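You operate a simulated robot arm through the tools that you are given. There is no shell and no other tool. Be economical: measure what you need, move in short steps, check, and stop when the job is done.

You are at the controls of a simulated two-armed robot. One attempt, no reset.

Task
Wipe up the spill on the top of the steel table with the white cloth and put it back.

It is judged by the outcome, as a careful person would: the job done as asked, and still so three seconds after it is handed in. It fails if anything else is knocked over, pushed out of place, dropped, spilled or broken. Flat cloth is picked up by pressing the open fingertips on it (5 to 10 N) and closing them slowly along it; thin cloth reads only 2 to 8 mm in the jaws.

Robot
Two 7-joint arms with two-finger parallel grippers on one trunk, on a base that drives. Base frame: it is fixed to the floor where the robot stands at the start and does not move with it; the origin is under the middle of the robot, x ahead of it, y to its left, z up; the surface under the hand at the start is at about z = 82. Lengths are in cm, angles in degrees, forces in N, time in s.
The left shoulder is at the start at [5, 18.7, 106], the right one opposite. With the tool pointing down near the work surface each hand reaches from about 10 to 66 cm from the robot's upright axis, wherever it stands, measured 20 degrees to its own side. Payload 3.43 kg a hand.
The TCP of each hand is the grasp point between the finger pads, 3 cm short of the fingertips. In the tool frame z runs along the fingers and y along their closing line. The gripper opens to 9.4 cm. The fingers are 2.8 cm wide and 1 cm thick; the gripper's body (5 by 9.6 cm) begins 5.5 cm behind the TCP.
Orientation is that of the tool frame in the base frame, as a unit quaternion [w, x, y, z]. With the fingers straight down and closing along the base's y, the tool's x points along the base's -x, its y along +y and its z along -z.

Tools
- The arms move only by the tool arm_command. It takes "left_plan", "right_plan" or both (then of equal length, played together; a hand with none holds still); each is one flat list of numbers, 7 for each row, row after row: the shift along the tool's x, y, z in m, then the turn, a rotation vector about the tool's x, y, z in degrees, then the closure in counts, from 0 (fully open) to 255 (shut). In form: [x, y, z, rx, ry, rz, hand, x, y, z, rx, ry, rz, hand, ...]. A call has 1 to 10 rows; each row shifts and turns the commanded pose from where the row before left it, along the tool's axes as they then stand. A row lasts 0.2 s, in which the tool goes at most 5 cm and 8.6 degrees; a call with a longer step from one row to the next is refused whole, and so is a gripper value outside its range. A pose out of reach is approached as far as the arm can. The call stops where the force on the tool passes 40 N (or 10 N more than at its start, if that is more) or the arm is blocked; 0.2 s more then pass. Each finger travels about 15.3 cm/s and halts on what it meets, pressing with about 42 N; the grip force reading is that of the motor and also rises with nothing between the fingers. The clock runs only during rows and for 0.2 s after the last one: add rows that do not move to give the fingers time. It gives the time, the measured TCP pose, the force on the tool (base axes), the opening and the grip force at its end, in the units of the frame above (readings bear some noise), with the torque about the TCP (base axes, N m) and any sound that the robot's microphone picked up, and new pictures: "views" is both (left out), scene, wrist or none (wrist: the cameras of the hands that moved).
- Cameras (640 x 400 px; columns grow to the right, rows downward): "scene" is now at [13.84, 3.47, 122.5]; the picture's right is [0.40, -0.92, 0.00], its down [-0.49, -0.22, -0.84] and it looks along [0.77, 0.34, -0.54] (base axes); focal length 248 px, centre (320, 200). "left" rides on the left gripper at [7.6, -1.4, -10.3] in its tool frame; the picture's right is [0.18, 0.98, 0.00], its down [-0.75, 0.14, -0.64] and it looks along [-0.63, 0.12, 0.77] (tool axes); focal length 243 px, centre (320, 200). "right" rides on the right gripper at [7.6, 1.4, -10.3] in its tool frame; the picture's right is [-0.18, 0.98, 0.00], its down [-0.75, -0.14, -0.64] and it looks along [-0.63, -0.12, 0.77] (tool axes); focal length 243 px, centre (320, 200). There is no depth. A picture from a camera that has moved, and an enlarged one, comes with that camera's place and axes in the base frame and with its lens.
- move_column(by): slides the trunk up (or, below 0, down) by that many cm; the arms and the scene camera ride with it, the base frame stays. It gives what a move gives, with no picture.
- roll_base(legs): drives the robot by 1 to 6 legs, each [ahead, left, turn to the left] in cm, cm and degrees, along the robot's own axes; the way and the turn of a leg run together, so that a leg with both is an arc; at most 150 cm and 180 degrees a leg. The arms and the cameras ride along, it lands a little off, and it stops where it bumps. It gives what a move gives, and a new picture of the scene camera.
- head_to(pan, tilt): turns the head with the scene camera to pan (to the left, within 80 degrees either way) and tilt (down, from -29 to 69), counted from straight ahead of the robot. It gives what a move gives, and a new picture of the scene camera.
- zoom(camera, box): a new picture of the part [left, top, right, bottom] of that camera's present view, enlarged. No time passes.
- hand_in(): hands the job in; it is judged then, once.

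Work in short steps. Places have to be worked out from the pictures, the camera data and where the tool is seen: move nearer, look again, correct. Check each grasp and each placing, and mend what went wrong. You have 120 turns and 260 pictures in all, those below and enlarged ones among them. Open the grippers and draw the arms clear of the work before you hand the job in, unless the task says otherwise; then end with one line.

The tools are called after ">>>" as name(argument=value, ...) on one line, values as JSON. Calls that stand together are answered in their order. arm_command: Moves the arms, as the interface text tells. Its arguments: {"type":"object","properties":{"left_plan":{"type":"array","items":{"type":"number"}},"right_plan":{"type":"array","items":{"type":"number"}},"views":{"type":"string","enum":["both","scene","wrist","none"]}},"required":[]} The other tools are called the same way: move_column (by) slides the trunk up or down; roll_base (legs) drives the base; head_to (pan, tilt) turns the head that bears the scene camera; zoom (camera, box) takes an enlarged picture of a part of a camera's view; hand_in () hands the job in.

At the start:

```text
time_s: 0.0
left_tcp_pos: [37.16, 25.59, 106.48]
left_tcp_rot: [0.0, -0.001, 1.0, 0.0]
left_force: [-0.6, -0.5, -0.6]
left_torque: [0.0, 0.02, -0.01]
left_finger_gap: 9.41
left_grip_force: 0.0
right_tcp_pos: [40.32, -2.05, 107.41]
right_tcp_rot: [0.001, 0.0, 1.0, 0.001]
right_force: [-0.8, -0.4, -0.3]
right_torque: [0.03, 0.0, 0.0]
right_finger_gap: 9.43
right_grip_force: 0.0
trunk travel left (down, up): [-27.5, 15.7]
robot x, y, heading: [0.11, 0.15, -0.1]
head pan, tilt: [23.8, 32.6]
```

scene: 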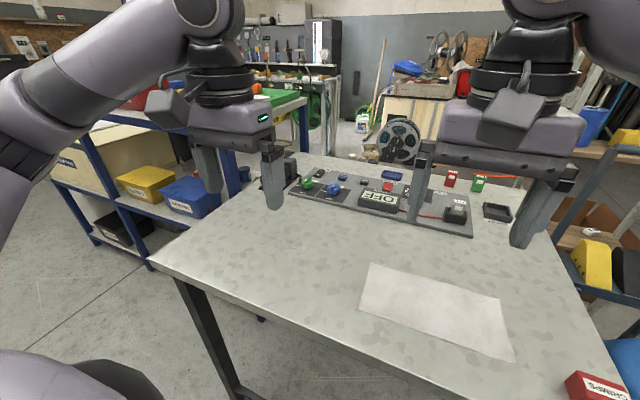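
right: 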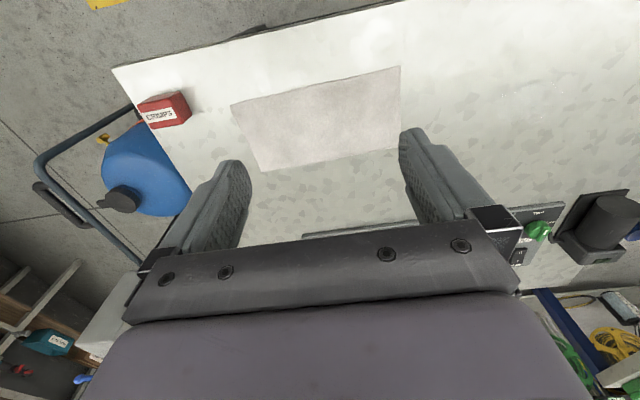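
left: 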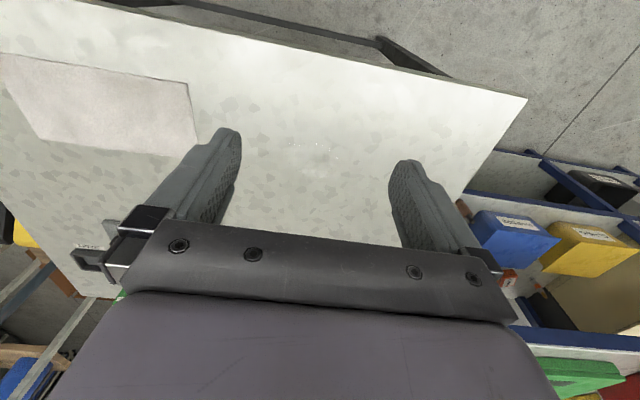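

I see the white cloth on the table; the spill is not obvious (maybe clear liquid with glints near the left hand). I zoom in to find it.

>>> zoom(camera="left", box=[200, 60, 460, 222])

>>> zoom(camera="scene", box=[150, 160, 560, 400])

>>> zoom(camera="right", box=[400, 30, 640, 180])

```text
2.46 times, centred on (330, 141) of left
camera zoom: at [29.5, 24.04, 116.65], right [-0.18, 0.98, 0.0], down [0.75, 0.14, 0.64], along [0.63, 0.12, -0.77], focal length 597 px, centre (295, 345)
```

zoom: 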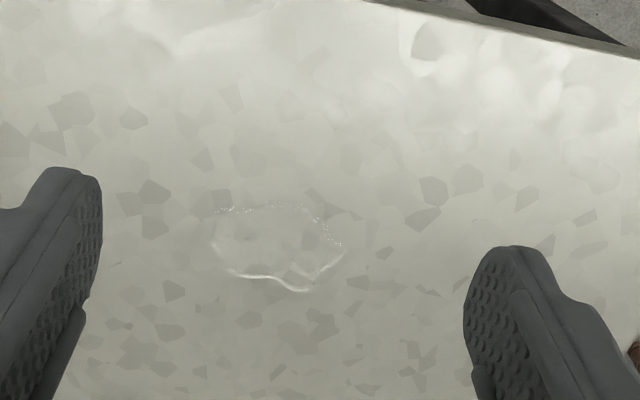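

```text
1.56 times, centred on (355, 280) of scene
camera zoom: at [13.84, 3.47, 122.5], right [0.4, -0.92, 0.0], down [-0.49, -0.22, -0.84], along [0.77, 0.34, -0.54], focal length 388 px, centre (265, 75)
```

zoom: 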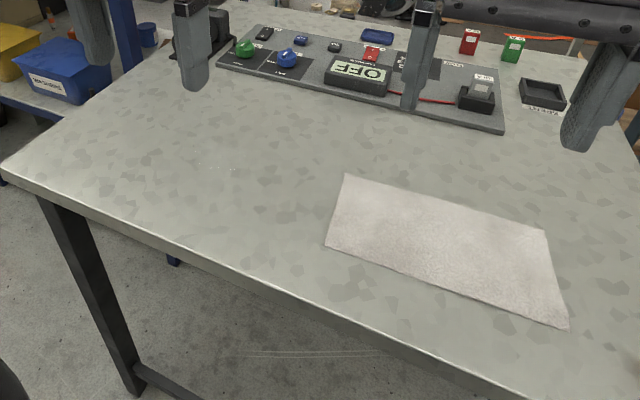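

```text
2.67 times, centred on (520, 105) of right
camera zoom: at [32.65, -0.68, 117.68], right [0.18, 0.98, 0.0], down [0.75, -0.14, 0.64], along [0.63, -0.12, -0.77], focal length 647 px, centre (-213, 453)
```

zoom: 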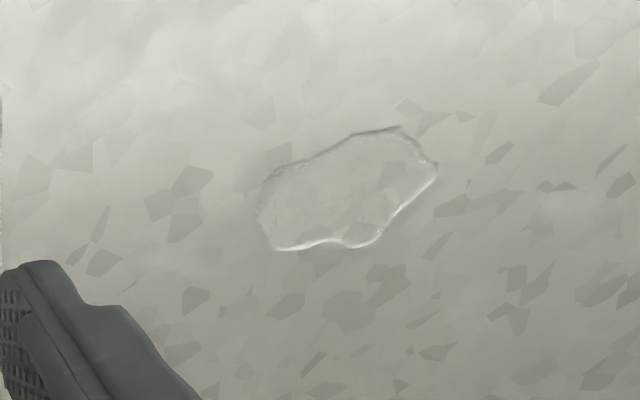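

The clear spill is at about (49.5, 26.6), roughly 9×6 cm; the cloth spans x 41–54, y −16 to 8. I plan to pinch it near both ends with both hands and slide it left over the spill, keeping it flat. First I move both hands above their grasp points with a ~3 cm gap.

>>> arm_command(left_plan=[-0.0144, -0.0309, 0.0207, 0, 0, 0, 174, -0.0144, -0.0309, 0.0207, 0, 0, 0, 174, -0.0144, -0.0309, 0.0207, 0, 0, 0, 174, -0.0144, -0.0309, 0.0207, 0, 0, 0, 174, -0.0144, -0.0309, 0.0207, 0, 0, 0, 174, -0.0144, -0.0309, 0.0207, 0, 0, 0, 174, -0.0144, -0.0309, 0.0207, 0, 0, 0, 174, 0, 0, 0, 0, 0, 0, 174], right_plan=[-0.0107, -0.0143, 0.022, 0, 0, 0, 174, -0.0107, -0.0143, 0.022, 0, 0, 0, 174, -0.0107, -0.0143, 0.022, 0, 0, 0, 174, -0.0107, -0.0143, 0.022, 0, 0, 0, 174, -0.0107, -0.0143, 0.022, 0, 0, 0, 174, -0.0107, -0.0143, 0.022, 0, 0, 0, 174, -0.0107, -0.0143, 0.022, 0, 0, 0, 174, 0, 0, 0, 0, 0, 0, 174])

```text
time_s: 1.8
left_tcp_pos: [47.06, 3.67, 92.13]
left_tcp_rot: [0.0, -0.001, 1.0, 0.0]
left_force: [-0.6, 0.1, -1.2]
left_torque: [-0.01, 0.0, -0.01]
left_finger_gap: 2.99
left_grip_force: 0.0
right_tcp_pos: [47.84, -12.12, 91.84]
right_tcp_rot: [0.0, 0.0, 1.0, 0.0]
right_force: [0.4, 0.4, 0.2]
right_torque: [0.01, 0.01, -0.01]
right_finger_gap: 2.99
right_grip_force: 0.1
trunk travel left (down, up): [-27.5, 15.7]
robot x, y, heading: [0.13, 0.21, 0.1]
head pan, tilt: [23.8, 32.6]
camera scene: at [13.84, 3.47, 122.5], right [0.4, -0.92, 0.0], down [-0.49, -0.22, -0.84], along [0.77, 0.34, -0.54], focal length 248 px, centre (320, 200)
camera right: at [40.11, -10.74, 102.16], right [0.18, 0.98, 0.0], down [0.75, -0.14, 0.64], along [0.63, -0.12, -0.77], focal length 243 px, centre (320, 200)
camera left: at [39.5, 2.2, 102.36], right [-0.19, 0.98, 0.0], down [0.75, 0.14, 0.64], along [0.63, 0.12, -0.77], focal length 243 px, centre (320, 200)
```

scene: 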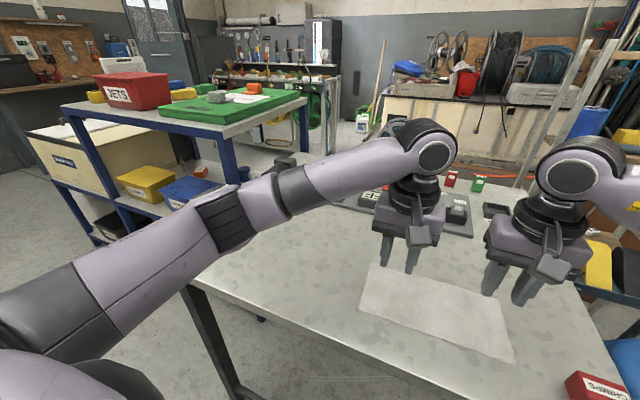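
right: 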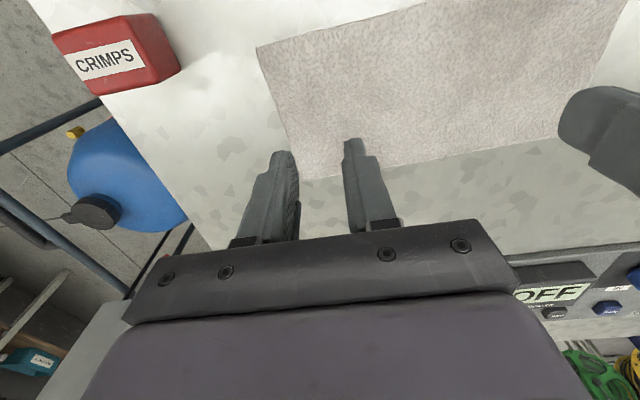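
left: 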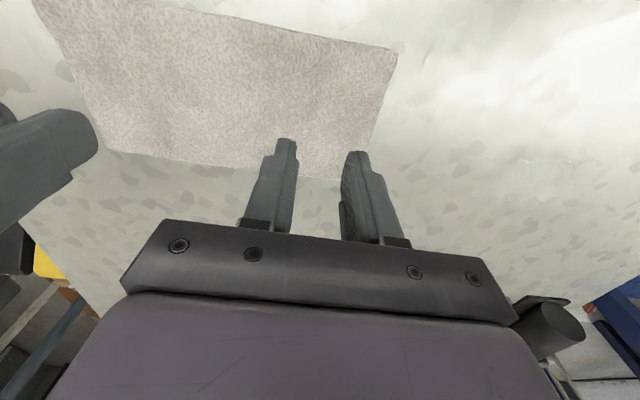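

The corners check out from both wrist views (cloth x≈41.5–53, y≈−15.5 to 8.7); the hands are over it. I descend until near contact.

>>> arm_command(left_plan=[0, 0, 0.022, 0, 0, 0, 174, 0, 0, 0.022, 0, 0, 0, 174, 0, 0, 0.016, 0, 0, 0, 174, 0, 0, 0.004, 0, 0, 0, 174, 0, 0, 0, 0, 0, 0, 174], right_plan=[0, 0, 0.022, 0, 0, 0, 174, 0, 0, 0.022, 0, 0, 0, 174, 0, 0, 0.014, 0, 0, 0, 174, 0, 0, 0.004, 0, 0, 0, 174, 0, 0, 0, 0, 0, 0, 174], views="none")

```text
time_s: 3.0
left_tcp_pos: [47.1, 3.81, 85.59]
left_tcp_rot: [-0.001, 0.0, 1.0, 0.0]
left_force: [-0.2, 0.1, 0.3]
left_torque: [-0.03, -0.01, -0.01]
left_finger_gap: 2.99
left_grip_force: 0.0
right_tcp_pos: [47.86, -11.99, 85.7]
right_tcp_rot: [0.0, 0.0, 1.0, 0.0]
right_force: [-0.1, 0.2, 0.2]
right_torque: [0.04, 0.03, -0.02]
right_finger_gap: 2.98
right_grip_force: 0.0
trunk travel left (down, up): [-27.5, 15.7]
robot x, y, heading: [0.31, 0.17, -0.4]
head pan, tilt: [23.8, 32.6]
```

No contact yet at z≈85.6; I go down in small steps.

>>> arm_command(left_plan=[0, 0, 0.002, 0, 0, 0, 174, 0, 0, 0.002, 0, 0, 0, 174, 0, 0, 0, 0, 0, 0, 174], right_plan=[0, 0, 0.003, 0, 0, 0, 174, 0, 0, 0.002, 0, 0, 0, 174, 0, 0, 0, 0, 0, 0, 174], views="none")

```text
time_s: 3.8
left_tcp_pos: [47.11, 3.77, 85.19]
left_tcp_rot: [0.0, 0.0, 1.0, 0.0]
left_force: [0.2, -0.2, 0.7]
left_torque: [0.04, 0.02, -0.02]
left_finger_gap: 2.97
left_grip_force: 0.0
right_tcp_pos: [47.77, -12.02, 85.36]
right_tcp_rot: [0.001, -0.001, 1.0, 0.0]
right_force: [-0.1, 0.7, 0.6]
right_torque: [-0.01, -0.01, -0.01]
right_finger_gap: 2.96
right_grip_force: 0.0
trunk travel left (down, up): [-27.5, 15.7]
robot x, y, heading: [0.06, 0.07, 0.2]
head pan, tilt: [23.8, 32.6]
```

Still about zero force; continue down.

>>> arm_command(left_plan=[0, 0, 0.001, 0, 0, 0, 174, 0, 0, 0.001, 0, 0, 0, 174, 0, 0, 0, 0, 0, 0, 174], right_plan=[0, 0, 0.002, 0, 0, 0, 174, 0, 0, 0.001, 0, 0, 0, 174, 0, 0, 0, 0, 0, 0, 174], views="wrist")

```text
time_s: 4.6
left_tcp_pos: [47.11, 3.78, 85.21]
left_tcp_rot: [0.001, -0.001, 1.0, 0.0]
left_force: [1.4, 1.0, 10.3]
left_torque: [0.1, -0.01, -0.05]
left_finger_gap: 2.97
left_grip_force: 0.0
right_tcp_pos: [47.82, -12.02, 85.15]
right_tcp_rot: [0.002, 0.0, 1.0, 0.0]
right_force: [1.7, -0.1, 10.4]
right_torque: [-0.23, -0.03, 0.04]
right_finger_gap: 2.99
right_grip_force: 0.2
trunk travel left (down, up): [-27.5, 15.7]
robot x, y, heading: [0.02, -0.02, -0.2]
head pan, tilt: [23.8, 32.6]
camera right: at [40.06, -10.64, 95.42], right [0.18, 0.98, 0.0], down [0.75, -0.14, 0.65], along [0.63, -0.12, -0.76], focal length 243 px, centre (320, 200)
camera left: at [39.46, 2.36, 95.35], right [-0.19, 0.98, 0.0], down [0.75, 0.14, 0.64], along [0.63, 0.12, -0.77], focal length 243 px, centre (320, 200)
```

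right: 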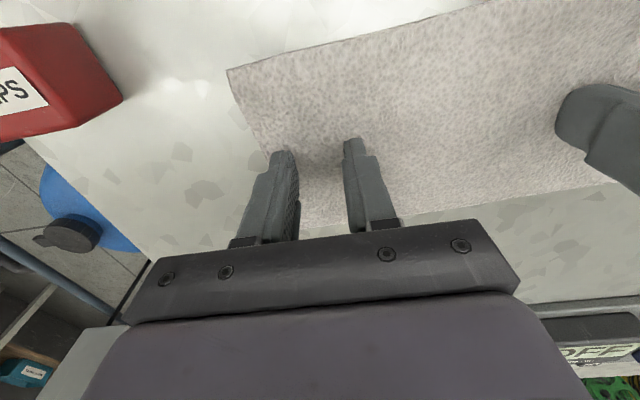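
left: 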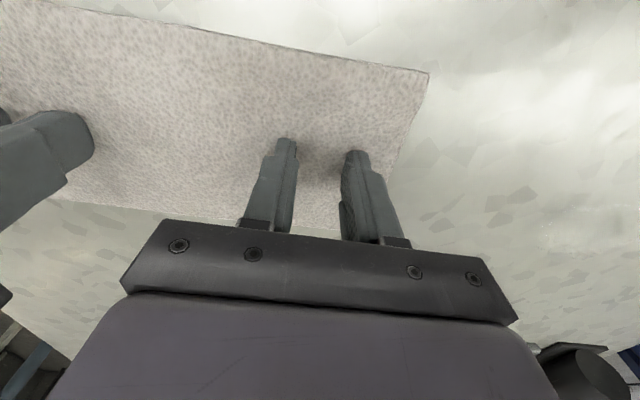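

Both press at ~10 N on the cloth. I close both hands slowly.

>>> arm_command(left_plan=[0, 0, 0, 0, 0, 0, 184, 0, 0, 0, 0, 0, 0, 194, 0, 0, 0, 0, 0, 0, 204, 0, 0, 0, 0, 0, 0, 214, 0, 0, 0, 0, 0, 0, 224, 0, 0, 0, 0, 0, 0, 234, 0, 0, 0, 0, 0, 0, 244, 0, 0, 0, 0, 0, 0, 255, 0, 0, 0, 0, 0, 0, 255], right_plan=[0, 0, 0, 0, 0, 0, 184, 0, 0, 0, 0, 0, 0, 194, 0, 0, 0, 0, 0, 0, 204, 0, 0, 0, 0, 0, 0, 214, 0, 0, 0, 0, 0, 0, 224, 0, 0, 0, 0, 0, 0, 234, 0, 0, 0, 0, 0, 0, 244, 0, 0, 0, 0, 0, 0, 255, 0, 0, 0, 0, 0, 0, 255])

```text
time_s: 6.6
left_tcp_pos: [47.08, 3.82, 85.16]
left_tcp_rot: [0.0, -0.001, 1.0, -0.001]
left_force: [0.8, 0.2, 14.8]
left_torque: [-0.01, 0.01, 0.06]
left_finger_gap: 0.54
left_grip_force: 40.0
right_tcp_pos: [47.64, -12.11, 85.21]
right_tcp_rot: [0.002, 0.0, 1.0, 0.0]
right_force: [0.7, -1.0, 19.1]
right_torque: [-0.19, -0.02, 0.0]
right_finger_gap: 0.0
right_grip_force: 32.9
trunk travel left (down, up): [-27.5, 15.7]
robot x, y, heading: [-0.13, -0.12, -0.0]
head pan, tilt: [23.8, 32.6]
camera scene: at [13.61, 3.49, 122.55], right [0.4, -0.92, 0.0], down [-0.49, -0.22, -0.84], along [0.77, 0.34, -0.54], focal length 248 px, centre (320, 200)
camera right: at [39.96, -10.66, 95.41], right [0.18, 0.98, 0.0], down [0.75, -0.14, 0.65], along [0.63, -0.12, -0.76], focal length 243 px, centre (320, 200)
camera left: at [39.37, 2.36, 95.34], right [-0.19, 0.98, 0.0], down [0.75, 0.14, 0.64], along [0.63, 0.12, -0.77], focal length 243 px, centre (320, 200)
```

scene: 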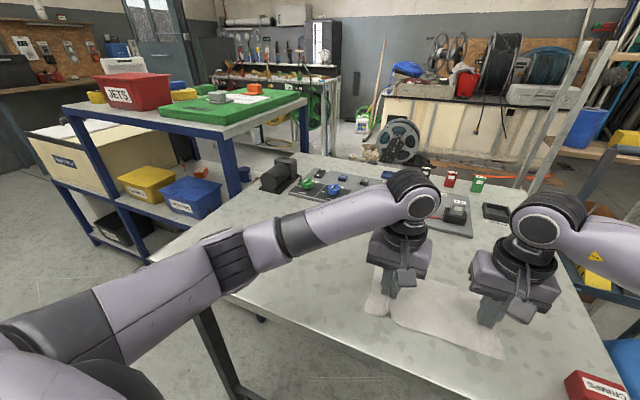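
right: 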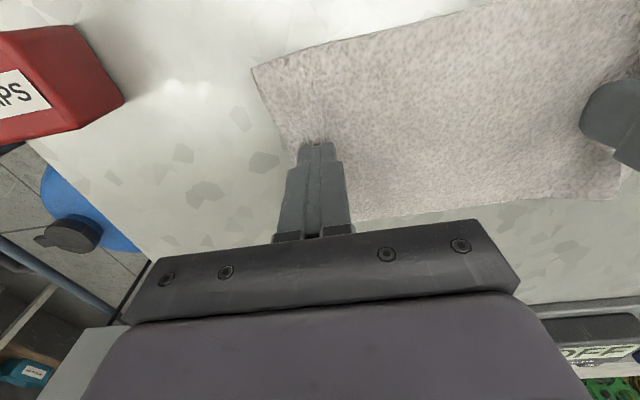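
left: 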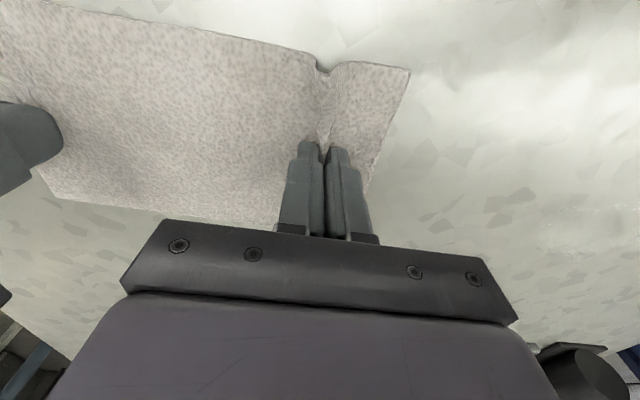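

Left hand holds the cloth (0.54 cm); the right one slipped off (0.0). I lift the right, reopen a bit further inward and press again.

>>> arm_command(right_plan=[0, 0.004, -0.012, 0, 0, 0, 255, 0, 0.004, -0.003, 0, 0, 0, 165, 0, 0, 0, 0, 0, 0, 165, 0, 0, 0.012, 0, 0, 0, 165, 0, 0, 0.0025, 0, 0, 0, 165, 0, 0, 0.001, 0, 0, 0, 165, 0, 0, 0, 0, 0, 0, 165], views="none")

```text
time_s: 8.2
left_tcp_pos: [47.1, 3.85, 85.09]
left_tcp_rot: [0.001, -0.001, 1.0, -0.001]
left_force: [1.1, 0.5, 19.1]
left_torque: [0.04, 0.02, -0.02]
left_finger_gap: 0.57
left_grip_force: 40.2
right_tcp_pos: [47.81, -11.24, 85.2]
right_tcp_rot: [0.004, 0.0, 1.0, 0.0]
right_force: [-1.6, 0.2, 14.5]
right_torque: [-0.28, 0.12, 0.0]
right_finger_gap: 3.31
right_grip_force: 0.1
trunk travel left (down, up): [-27.5, 15.7]
robot x, y, heading: [0.05, -0.21, -0.0]
head pan, tilt: [23.8, 32.6]
```

Right presses at 14.5 N; I ease off slightly and close slowly.

>>> arm_command(right_plan=[0, 0, -0.001, 0, 0, 0, 170, 0, 0, 0, 0, 0, 0, 179, 0, 0, 0, 0, 0, 0, 188, 0, 0, 0, 0, 0, 0, 197, 0, 0, 0, 0, 0, 0, 206, 0, 0, 0, 0, 0, 0, 215, 0, 0, 0, 0, 0, 0, 225, 0, 0, 0, 0, 0, 0, 235, 0, 0, 0, 0, 0, 0, 245, 0, 0, 0, 0, 0, 0, 255], views="wrist")

```text
time_s: 10.4
left_tcp_pos: [47.05, 3.78, 85.23]
left_tcp_rot: [0.0, 0.0, 1.0, -0.001]
left_force: [2.8, -3.0, 20.6]
left_torque: [-0.08, 0.01, 0.01]
left_finger_gap: 0.59
left_grip_force: 40.1
right_tcp_pos: [47.69, -11.21, 85.13]
right_tcp_rot: [0.002, 0.0, 1.0, 0.0]
right_force: [1.2, 3.4, 14.2]
right_torque: [0.02, 0.03, -0.02]
right_finger_gap: 0.17
right_grip_force: 36.4
trunk travel left (down, up): [-27.5, 15.7]
robot x, y, heading: [0.07, 0.35, 0.0]
head pan, tilt: [23.8, 32.6]
camera right: at [39.96, -9.85, 95.43], right [0.18, 0.98, 0.0], down [0.75, -0.14, 0.65], along [0.63, -0.12, -0.76], focal length 243 px, centre (320, 200)
```

right: 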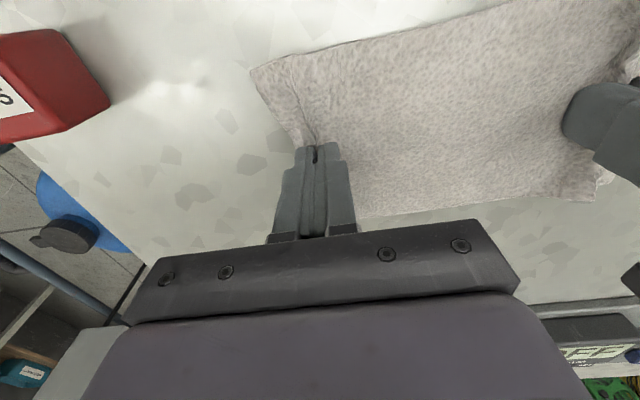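

Both hands now hold (0.59 and 0.17 cm, with slight tension). I ease the pressure and slide both left together about 15 cm.

>>> arm_command(left_plan=[0, 0, -0.002, 0, 0, 0, 255, -0.002, 0.015, 0, 0, 0, 0, 255, -0.003, 0.02, 0, 0, 0, 0, 255, -0.003, 0.02, 0, 0, 0, 0, 255, -0.003, 0.02, 0, 0, 0, 0, 255, -0.003, 0.02, 0, 0, 0, 0, 255, -0.003, 0.02, 0, 0, 0, 0, 255, -0.003, 0.02, 0, 0, 0, 0, 255, 0, 0.015, 0, 0, 0, 0, 255, 0, 0, 0, 0, 0, 0, 255], right_plan=[0, 0, -0.0015, 0, 0, 0, 255, -0.002, 0.015, 0, 0, 0, 0, 255, -0.003, 0.02, 0, 0, 0, 0, 255, -0.003, 0.02, 0, 0, 0, 0, 255, -0.003, 0.02, 0, 0, 0, 0, 255, -0.003, 0.02, 0, 0, 0, 0, 255, -0.003, 0.02, 0, 0, 0, 0, 255, -0.003, 0.02, 0, 0, 0, 0, 255, 0, 0.015, 0, 0, 0, 0, 255, 0, 0, 0, 0, 0, 0, 255])

```text
time_s: 12.6
left_tcp_pos: [49.26, 18.86, 85.3]
left_tcp_rot: [0.0, -0.001, 1.0, 0.0]
left_force: [0.3, -9.2, -0.1]
left_torque: [-0.26, 0.0, 0.01]
left_finger_gap: 0.55
left_grip_force: 40.1
right_tcp_pos: [49.85, 3.72, 85.24]
right_tcp_rot: [0.001, 0.0, 1.0, 0.0]
right_force: [-0.1, 8.2, 0.5]
right_torque: [0.22, -0.02, 0.0]
right_finger_gap: 0.17
right_grip_force: 36.5
trunk travel left (down, up): [-27.5, 15.7]
robot x, y, heading: [0.27, 0.11, -0.2]
head pan, tilt: [23.8, 32.6]
camera scene: at [13.84, 3.47, 122.5], right [0.4, -0.92, 0.0], down [-0.49, -0.22, -0.84], along [0.77, 0.34, -0.54], focal length 248 px, centre (320, 200)
camera right: at [42.13, 5.05, 95.49], right [0.18, 0.98, 0.0], down [0.75, -0.14, 0.64], along [0.63, -0.12, -0.77], focal length 243 px, centre (320, 200)
camera left: at [41.66, 17.33, 95.42], right [-0.18, 0.98, 0.0], down [0.75, 0.14, 0.64], along [0.63, 0.12, -0.77], focal length 243 px, centre (320, 200)
```

scene: 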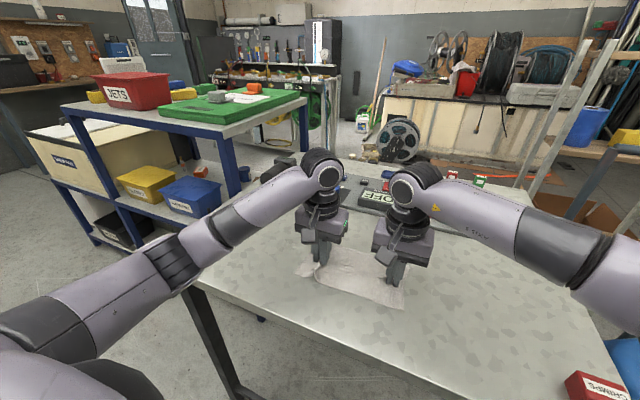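
right: 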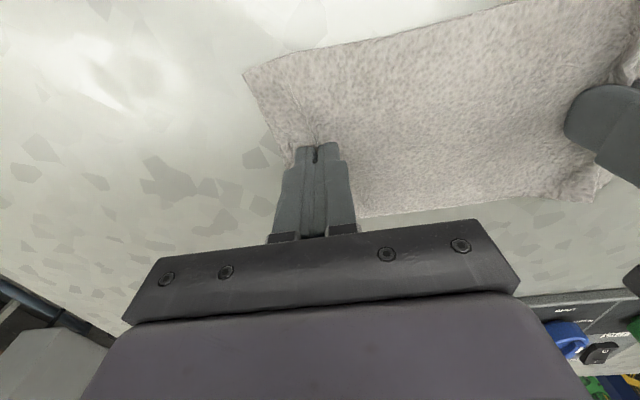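
left: 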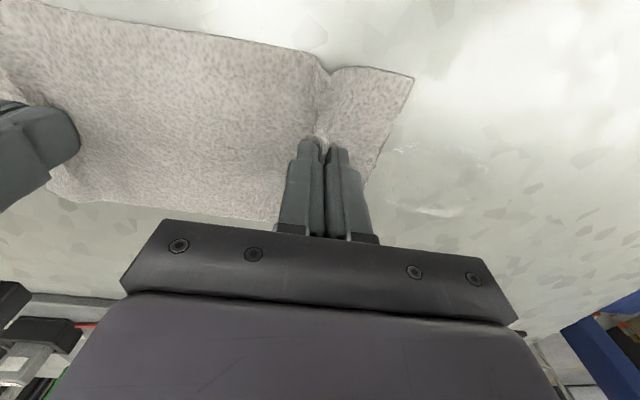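

The cloth rides flat and the spill lies just left of it. I press the left hand down a little and sweep across the spill, +12 cm.

>>> arm_command(left_plan=[0, 0, 0.002, 0, 0, 0, 255, 0, 0.015, 0, 0, 0, 0, 255, 0, 0.015, 0, 0, 0, 0, 255, 0, 0.015, 0, 0, 0, 0, 255, 0, 0.015, 0, 0, 0, 0, 255, 0, 0.015, 0, 0, 0, 0, 255, 0, 0.015, 0, 0, 0, 0, 255, 0, 0.015, 0, 0, 0, 0, 255, 0, 0.015, 0, 0, 0, 0, 255, 0, 0, 0, 0, 0, 0, 255], right_plan=[0, 0.002, 0, 0, 0, 0, 255, 0, 0.015, 0, 0, 0, 0, 255, 0, 0.015, 0, 0, 0, 0, 255, 0, 0.015, 0, 0, 0, 0, 255, 0, 0.015, 0, 0, 0, 0, 255, 0, 0.015, 0, 0, 0, 0, 255, 0, 0.015, 0, 0, 0, 0, 255, 0, 0.015, 0, 0, 0, 0, 255, 0, 0.015, 0, 0, 0, 0, 255, 0, 0, 0, 0, 0, 0, 255])

```text
time_s: 14.0
left_tcp_pos: [49.36, 25.2, 85.15]
left_tcp_rot: [0.005, 0.013, 1.0, -0.014]
left_force: [0.8, -18.2, 5.4]
left_torque: [-0.58, -0.07, -0.05]
left_finger_gap: 0.52
left_grip_force: 39.8
right_tcp_pos: [50.78, 9.69, 85.11]
right_tcp_rot: [-0.002, 0.015, 1.0, 0.012]
right_force: [-1.8, 17.5, 1.8]
right_torque: [0.47, 0.02, -0.02]
right_finger_gap: 0.16
right_grip_force: 36.5
right hand out of reach, approached as far as the arm can: row 6, 7
trunk travel left (down, up): [-27.5, 15.7]
robot x, y, heading: [0.22, 0.09, -0.0]
head pan, tilt: [23.8, 32.6]
stopped in row 7 (left hand): the force on the tool passed its limit at 44 N (the readings are from after the stop); the commanded pose is now the measured one
camera scene: at [13.75, 3.46, 122.49], right [0.4, -0.92, 0.0], down [-0.49, -0.22, -0.84], along [0.77, 0.34, -0.54], focal length 248 px, centre (320, 200)
camera right: at [43.21, 10.95, 95.57], right [0.21, 0.98, 0.02], down [0.75, -0.18, 0.64], along [0.62, -0.12, -0.77], focal length 243 px, centre (320, 200)
camera left: at [41.48, 24.14, 95.37], right [-0.16, 0.99, -0.03], down [0.75, 0.14, 0.65], along [0.64, 0.08, -0.76], focal length 243 px, centre (320, 200)
```

scene: 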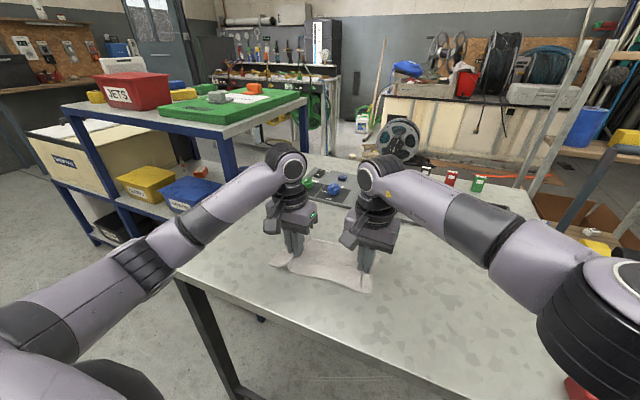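
right: 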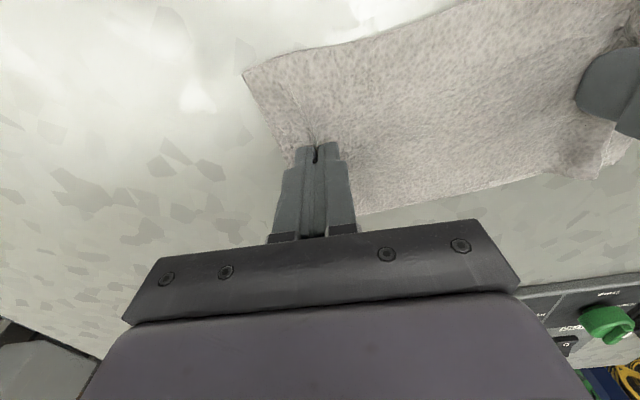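
left: 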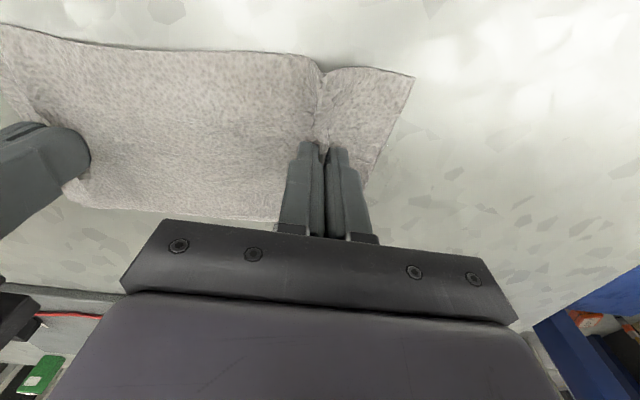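

Right arm ran to its reach limit; cloth is fine. I relax the tension and lift the press slightly, then drive the base 11 cm left so both arms carry the cloth with them.

>>> arm_command(left_plan=[0, -0.004, -0.001, 0, 0, 0, 255, 0, -0.002, 0, 0, 0, 0, 255, 0, 0, 0, 0, 0, 0, 255], views="none")

>>> roll_base(legs=[[0, 11, 0]])

```text
time_s: 14.8
left_tcp_pos: [49.24, 24.73, 85.13]
left_tcp_rot: [0.004, 0.008, 1.0, -0.009]
left_force: [1.6, -12.7, 7.8]
left_torque: [-0.4, -0.11, -0.03]
left_finger_gap: 0.53
left_grip_force: 39.0
right_tcp_pos: [50.85, 9.4, 85.26]
right_tcp_rot: [-0.001, 0.016, 1.0, 0.009]
right_force: [-1.3, 14.4, 0.3]
right_torque: [0.44, 0.07, 0.03]
right_finger_gap: 0.19
right_grip_force: 36.7
trunk travel left (down, up): [-27.5, 15.7]
robot x, y, heading: [-0.16, 0.28, 0.1]
head pan, tilt: [23.8, 32.6]
```

```text
time_s: 16.4
left_tcp_pos: [49.21, 35.49, 85.19]
left_tcp_rot: [0.004, 0.008, 1.0, -0.008]
left_force: [0.8, -13.1, 8.5]
left_torque: [-0.39, -0.11, 0.02]
left_finger_gap: 0.55
left_grip_force: 40.3
right_tcp_pos: [50.79, 20.2, 85.29]
right_tcp_rot: [-0.001, 0.016, 1.0, 0.009]
right_force: [-2.0, 17.0, 2.9]
right_torque: [0.49, 0.03, 0.03]
right_finger_gap: 0.16
right_grip_force: 36.2
trunk travel left (down, up): [-27.5, 15.7]
robot x, y, heading: [-0.14, 10.52, -0.2]
head pan, tilt: [23.8, 32.6]
camera scene: at [13.77, 14.12, 122.51], right [0.4, -0.92, 0.0], down [-0.49, -0.22, -0.84], along [0.77, 0.34, -0.54], focal length 248 px, centre (320, 200)
```

scene: 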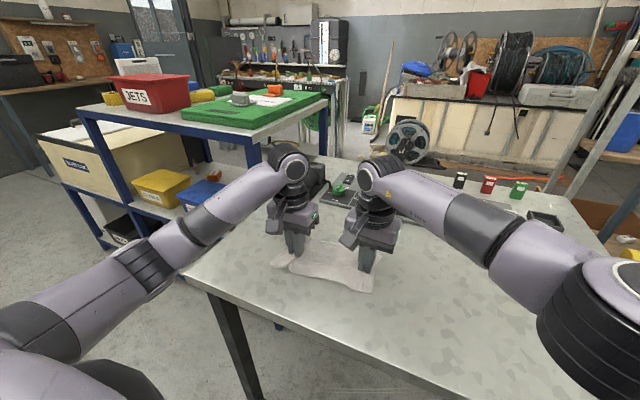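

Both still hold, cloth now covers the spill region. I relax the tension and sweep back right 12 cm with the left hand pressing, shifting slightly nearer in x.

>>> arm_command(left_plan=[0.008, -0.006, 0, 0, 0, 0, 255, 0.007, -0.003, 0.0005, 0, 0, 0, 255, 0, -0.02, 0, 0, 0, 0, 255, 0, -0.02, 0, 0, 0, 0, 255, 0, -0.02, 0, 0, 0, 0, 255, 0, -0.02, 0, 0, 0, 0, 255, 0, -0.02, 0, 0, 0, 0, 255, 0, -0.02, 0, 0, 0, 0, 255, 0, 0, 0, 0, 0, 0, 255], right_plan=[0.008, 0, 0, 0, 0, 0, 255, 0.007, 0, 0, 0, 0, 0, 255, 0, -0.02, 0, 0, 0, 0, 255, 0, -0.02, 0, 0, 0, 0, 255, 0, -0.02, 0, 0, 0, 0, 255, 0, -0.02, 0, 0, 0, 0, 255, 0, -0.02, 0, 0, 0, 0, 255, 0, -0.02, 0, 0, 0, 0, 255, 0, 0, 0, 0, 0, 0, 255])

```text
time_s: 18.4
left_tcp_pos: [47.6, 22.65, 85.31]
left_tcp_rot: [0.003, 0.008, 1.0, -0.009]
left_force: [-0.8, 0.3, 0.4]
left_torque: [0.01, 0.0, 0.03]
left_finger_gap: 0.22
left_grip_force: 36.9
right_tcp_pos: [49.11, 8.1, 85.17]
right_tcp_rot: [-0.001, 0.016, 1.0, 0.009]
right_force: [2.2, 0.1, 10.3]
right_torque: [-0.13, -0.04, -0.01]
right_finger_gap: 0.15
right_grip_force: 36.5
trunk travel left (down, up): [-27.5, 15.7]
robot x, y, heading: [0.16, 10.34, 0.0]
head pan, tilt: [23.8, 32.6]
camera scene: at [13.77, 14.13, 122.52], right [0.4, -0.92, 0.0], down [-0.49, -0.22, -0.84], along [0.77, 0.34, -0.54], focal length 248 px, centre (320, 200)
camera right: at [41.48, 9.59, 95.5], right [0.22, 0.98, 0.02], down [0.75, -0.18, 0.64], along [0.63, -0.12, -0.77], focal length 243 px, centre (320, 200)
camera left: at [39.78, 21.43, 95.55], right [-0.17, 0.99, -0.02], down [0.75, 0.14, 0.64], along [0.64, 0.09, -0.76], focal length 243 px, centre (320, 200)
```

scene: 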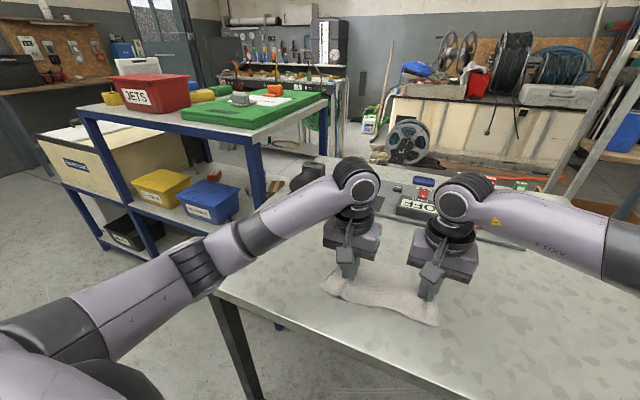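
right: 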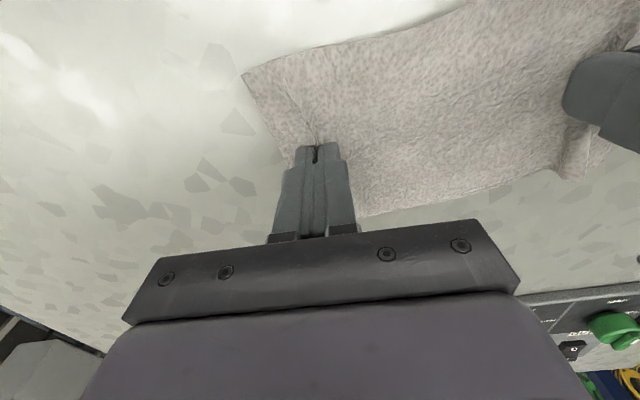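
left: 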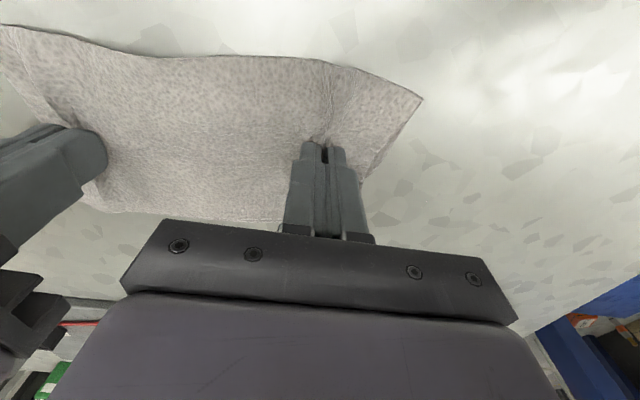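

The exposed table looks dry already. I do another pass with firmer pressure at larger x, then back, to make sure of the whole area.

>>> arm_command(left_plan=[-0.015, 0.002, 0.002, 0, 0, 0, 255, -0.015, 0.01, 0.0005, 0, 0, 0, 255, -0.004, 0.022, 0, 0, 0, 0, 255, 0, 0.022, 0, 0, 0, 0, 255, 0, 0.022, 0, 0, 0, 0, 255, 0, 0.022, 0, 0, 0, 0, 255, 0, 0, 0, 0, 0, 0, 255], right_plan=[-0.015, 0.002, -0.001, 0, 0, 0, 255, -0.015, 0.01, 0, 0, 0, 0, 255, -0.004, 0.022, 0, 0, 0, 0, 255, 0, 0.022, 0, 0, 0, 0, 255, 0, 0.022, 0, 0, 0, 0, 255, 0, 0.022, 0, 0, 0, 0, 255, 0, 0, 0, 0, 0, 0, 255])

```text
time_s: 20.0
left_tcp_pos: [51.12, 32.72, 85.15]
left_tcp_rot: [0.007, 0.008, 1.0, -0.01]
left_force: [1.9, -4.7, 24.3]
left_torque: [-0.08, -0.09, 0.01]
left_finger_gap: 0.22
left_grip_force: 37.0
right_tcp_pos: [52.57, 18.09, 85.36]
right_tcp_rot: [0.0, 0.016, 1.0, 0.009]
right_force: [0.2, 0.6, 0.2]
right_torque: [-0.03, -0.01, -0.04]
right_finger_gap: 0.16
right_grip_force: 36.3
trunk travel left (down, up): [-27.5, 15.7]
robot x, y, heading: [-0.08, 10.98, -0.3]
head pan, tilt: [23.8, 32.6]
camera scene: at [13.65, 14.03, 122.55], right [0.4, -0.92, 0.0], down [-0.49, -0.22, -0.84], along [0.77, 0.34, -0.54], focal length 248 px, centre (320, 200)
camera right: at [44.98, 19.53, 95.72], right [0.21, 0.98, 0.02], down [0.75, -0.18, 0.64], along [0.63, -0.12, -0.77], focal length 243 px, centre (320, 200)
camera left: at [43.27, 31.58, 95.32], right [-0.17, 0.99, -0.02], down [0.75, 0.14, 0.65], along [0.64, 0.09, -0.76], focal length 243 px, centre (320, 200)
```

scene: 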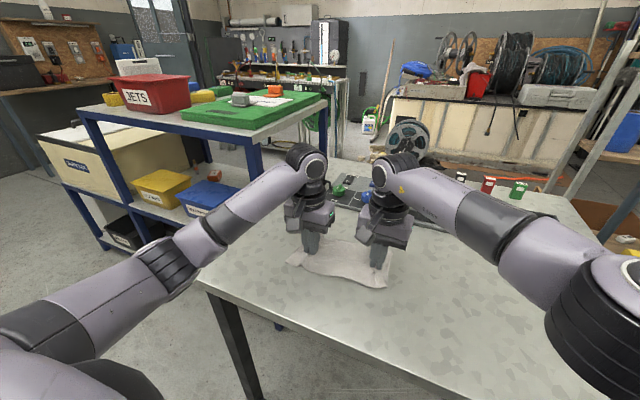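
right: 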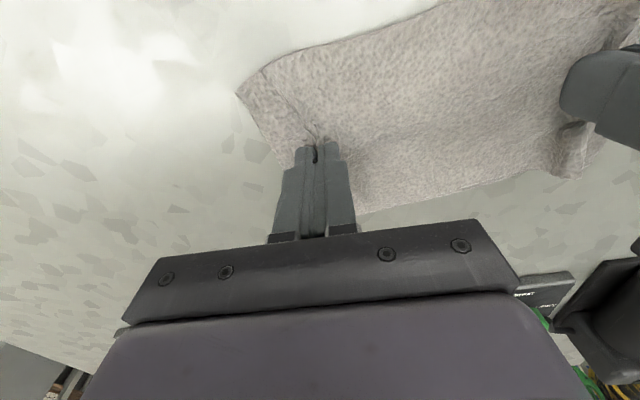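
left: 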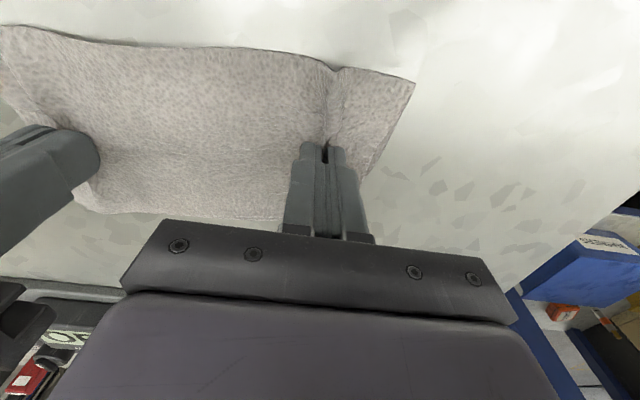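

Good press and hold. Now a return sweep to the right with a lighter press, drifting to the near side of the spill.

>>> arm_command(left_plan=[0.015, 0, -0.001, 0, 0, 0, 255, 0.015, -0.005, 0, 0, 0, 0, 255, 0.01, -0.02, 0, 0, 0, 0, 255, 0, -0.02, 0, 0, 0, 0, 255, 0, -0.02, 0, 0, 0, 0, 255, 0, -0.02, 0, 0, 0, 0, 255, 0, -0.02, 0, 0, 0, 0, 255, 0, -0.02, 0, 0, 0, 0, 255, 0, -0.02, 0, 0, 0, 0, 255, 0, 0, 0, 0, 0, 0, 255], right_plan=[0.015, -0.002, 0, 0, 0, 0, 255, 0.015, -0.006, 0, 0, 0, 0, 255, 0.01, -0.02, 0, 0, 0, 0, 255, 0, -0.02, 0, 0, 0, 0, 255, 0, -0.02, 0, 0, 0, 0, 255, 0, -0.02, 0, 0, 0, 0, 255, 0, -0.02, 0, 0, 0, 0, 255, 0, -0.02, 0, 0, 0, 0, 255, 0, -0.02, 0, 0, 0, 0, 255, 0, 0, 0, 0, 0, 0, 255])

```text
time_s: 22.2
left_tcp_pos: [46.83, 18.14, 85.29]
left_tcp_rot: [0.002, 0.008, 1.0, -0.01]
left_force: [0.8, -2.9, -0.2]
left_torque: [-0.11, -0.03, -0.01]
left_finger_gap: 0.25
left_grip_force: 37.0
right_tcp_pos: [48.33, 3.25, 85.21]
right_tcp_rot: [0.0, 0.015, 1.0, 0.011]
right_force: [0.6, 5.8, 21.4]
right_torque: [-0.06, 0.05, 0.05]
right_finger_gap: 0.17
right_grip_force: 36.3
trunk travel left (down, up): [-27.5, 15.7]
robot x, y, heading: [-0.38, 10.44, -0.3]
head pan, tilt: [23.8, 32.6]
camera scene: at [13.69, 14.16, 122.53], right [0.4, -0.92, 0.0], down [-0.49, -0.22, -0.84], along [0.77, 0.34, -0.54], focal length 248 px, centre (320, 200)
camera right: at [40.65, 4.77, 95.47], right [0.21, 0.98, 0.02], down [0.75, -0.18, 0.64], along [0.63, -0.12, -0.77], focal length 243 px, centre (320, 200)
camera left: at [39.08, 17.04, 95.47], right [-0.17, 0.99, -0.02], down [0.75, 0.14, 0.64], along [0.64, 0.09, -0.77], focal length 243 px, centre (320, 200)
```

scene: 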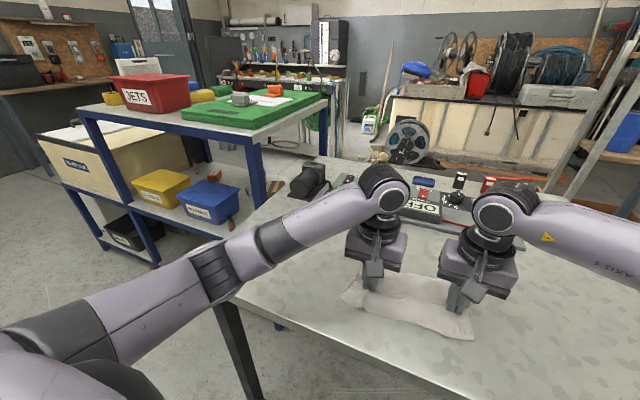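
right: 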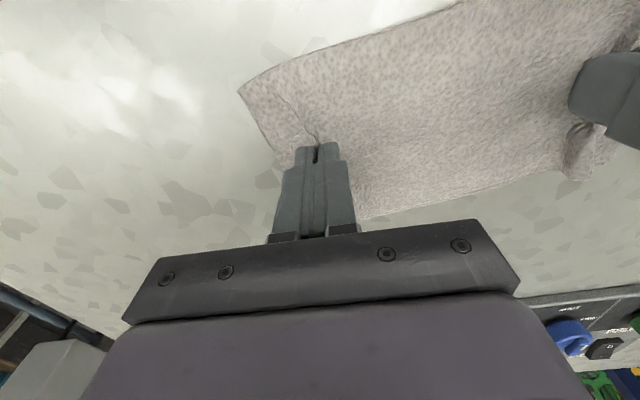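
left: 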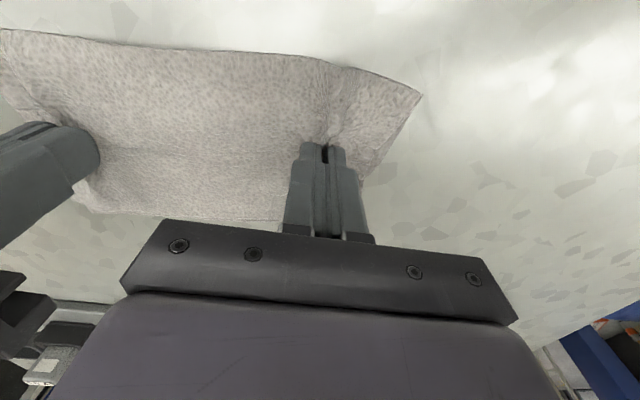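

The spill seems gone; I zoom to check the bare table for residue.

>>> zoom(camera="left", box=[370, 60, 640, 230])

>>> zoom(camera="scene", box=[220, 180, 500, 355])

```text
2.35 times, centred on (505, 145) of left
camera zoom: at [39.08, 17.04, 95.47], right [-0.17, 0.99, -0.02], down [0.75, 0.14, 0.64], along [0.64, 0.09, -0.77], focal length 571 px, centre (-115, 329)
```

zoom: 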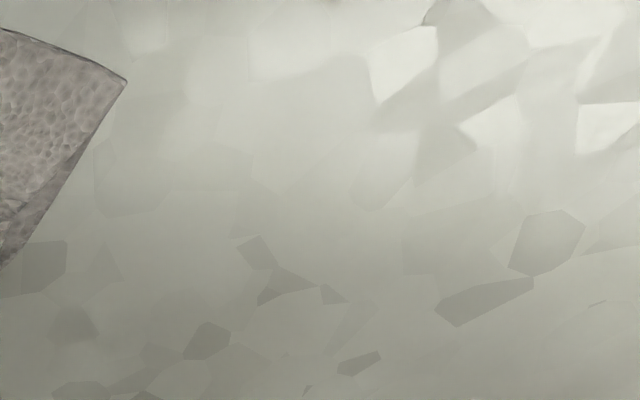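

```text
2.29 times, centred on (360, 268) of scene
camera zoom: at [13.69, 14.16, 122.53], right [0.4, -0.92, 0.0], down [-0.49, -0.22, -0.84], along [0.77, 0.34, -0.54], focal length 568 px, centre (229, 46)
```

zoom: 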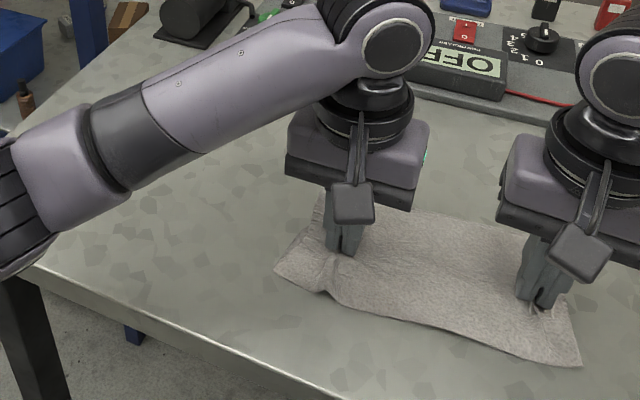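

No residue seen. Now I return the cloth: slide both hands right 14.4 cm to where they first grasped it.

>>> arm_command(left_plan=[0, 0, 0, 0, 0, 0, 255, -0.001, -0.018, 0, 0, 0, 0, 255, 0, -0.018, 0, 0, 0, 0, 255, 0, -0.018, 0, 0, 0, 0, 255, 0, -0.018, 0, 0, 0, 0, 255, 0, -0.018, 0, 0, 0, 0, 255, 0, -0.018, 0, 0, 0, 0, 255, 0, -0.018, 0, 0, 0, 0, 255, 0, -0.017, 0, 0, 0, 0, 255, 0, 0, 0, 0, 0, 0, 255], right_plan=[0, 0, -0.002, 0, 0, 0, 255, 0.002, -0.018, 0, 0, 0, 0, 255, 0.002, -0.018, 0, 0, 0, 0, 255, 0.002, -0.018, 0, 0, 0, 0, 255, 0, -0.018, 0, 0, 0, 0, 255, 0, -0.018, 0, 0, 0, 0, 255, 0, -0.018, 0, 0, 0, 0, 255, 0, -0.018, 0, 0, 0, 0, 255, 0, -0.019, 0, 0, 0, 0, 255, 0, 0, 0, 0, 0, 0, 255])

```text
time_s: 24.4
left_tcp_pos: [46.68, 3.92, 85.66]
left_tcp_rot: [0.005, 0.007, 1.0, -0.01]
left_force: [0.4, -1.7, 0.3]
left_torque: [-0.07, 0.01, -0.01]
left_finger_gap: 0.23
left_grip_force: 37.2
right_tcp_pos: [47.18, -10.91, 85.16]
right_tcp_rot: [0.001, 0.016, 1.0, 0.009]
right_force: [0.7, 4.4, 23.8]
right_torque: [-0.09, 0.08, -0.02]
right_finger_gap: 0.17
right_grip_force: 37.2
trunk travel left (down, up): [-27.5, 15.7]
robot x, y, heading: [0.21, 10.81, 0.0]
head pan, tilt: [23.8, 32.6]
camera scene: at [13.66, 14.23, 122.53], right [0.4, -0.92, 0.0], down [-0.49, -0.22, -0.84], along [0.77, 0.34, -0.54], focal length 248 px, centre (320, 200)
camera right: at [39.51, -9.44, 95.46], right [0.21, 0.98, 0.02], down [0.75, -0.18, 0.64], along [0.63, -0.12, -0.77], focal length 243 px, centre (320, 200)
camera left: at [38.94, 2.78, 95.78], right [-0.17, 0.99, -0.02], down [0.75, 0.14, 0.65], along [0.64, 0.09, -0.76], focal length 243 px, centre (320, 200)
```

scene: 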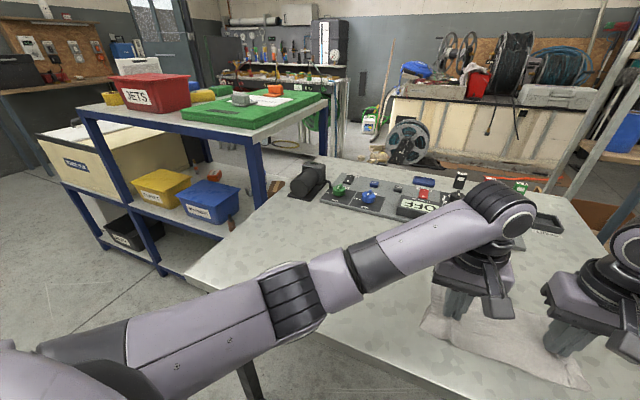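
right: 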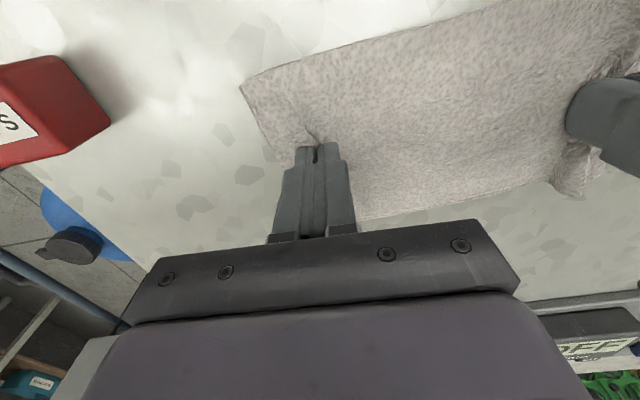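
left: 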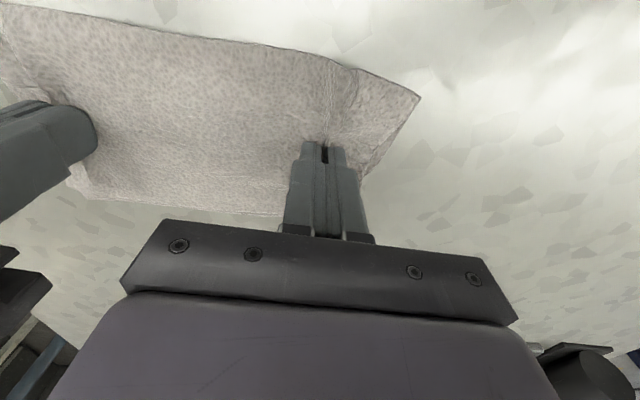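

The cloth is back with the left edge in place but about 2 cm short on the right due to the gathered folds. I release the left hand (slowly open, then lift), then pull with the right by ~1.8 cm to take out the folds.

>>> arm_command(left_plan=[0, 0, 0, 0, 0, 0, 235, 0, 0, 0, 0, 0, 0, 215, 0, 0, 0, 0, 0, 0, 190, 0, 0, 0, 0, 0, 0, 170, 0, 0, -0.015, 0, 0, 0, 150, 0, 0, -0.03, 0, 0, 0, 120, 0, 0, -0.03, 0, 0, 0, 100, 0, 0, 0, 0, 0, 0, 100], right_plan=[0, 0, -0.002, 0, 0, 0, 255, 0, 0, 0, 0, 0, 0, 255, 0, 0, 0, 0, 0, 0, 255, 0, 0, 0, 0, 0, 0, 255, 0, 0, 0, 0, 0, 0, 255, 0, -0.006, 0, 0, 0, 0, 255, 0, -0.006, 0, 0, 0, 0, 255, 0, -0.006, 0, 0, 0, 0, 255])

```text
time_s: 26.2
left_tcp_pos: [46.79, 4.11, 93.09]
left_tcp_rot: [0.002, 0.007, 1.0, -0.011]
left_force: [0.7, -0.2, 0.7]
left_torque: [0.0, 0.02, -0.03]
left_finger_gap: 5.72
left_grip_force: 0.0
right_tcp_pos: [47.06, -12.79, 85.16]
right_tcp_rot: [-0.001, 0.016, 1.0, 0.009]
right_force: [0.0, 3.1, 13.5]
right_torque: [-0.05, -0.01, 0.02]
right_finger_gap: 0.15
right_grip_force: 36.2
trunk travel left (down, up): [-27.5, 15.7]
robot x, y, heading: [0.04, 10.64, -0.1]
head pan, tilt: [23.8, 32.6]
camera scene: at [13.73, 14.21, 122.51], right [0.4, -0.92, 0.0], down [-0.49, -0.22, -0.84], along [0.77, 0.34, -0.54], focal length 248 px, centre (320, 200)
camera right: at [39.41, -11.32, 95.49], right [0.21, 0.98, 0.02], down [0.75, -0.18, 0.64], along [0.63, -0.12, -0.77], focal length 243 px, centre (320, 200)
camera left: at [38.96, 2.88, 103.35], right [-0.17, 0.99, -0.02], down [0.75, 0.14, 0.64], along [0.64, 0.09, -0.76], focal length 243 px, centre (320, 200)
```

scene: 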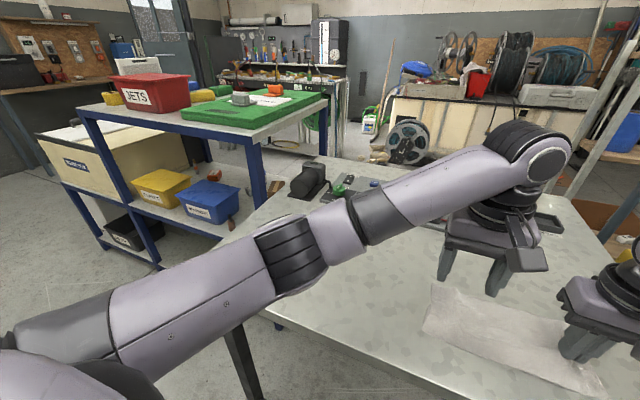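
right: 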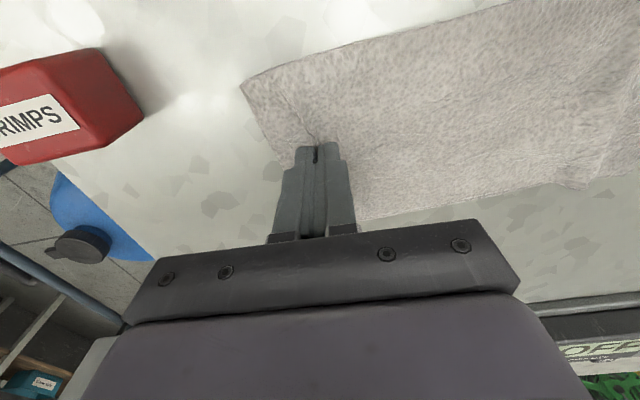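
left: 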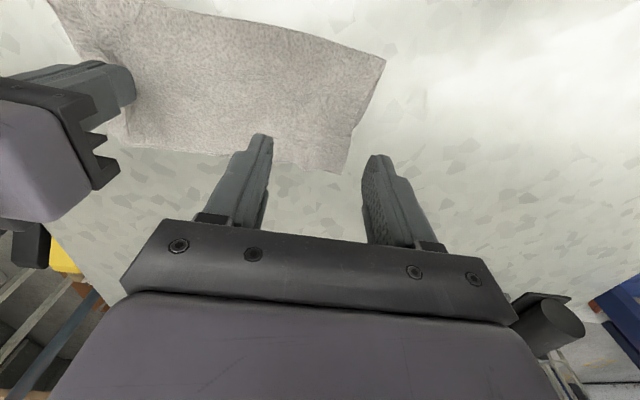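

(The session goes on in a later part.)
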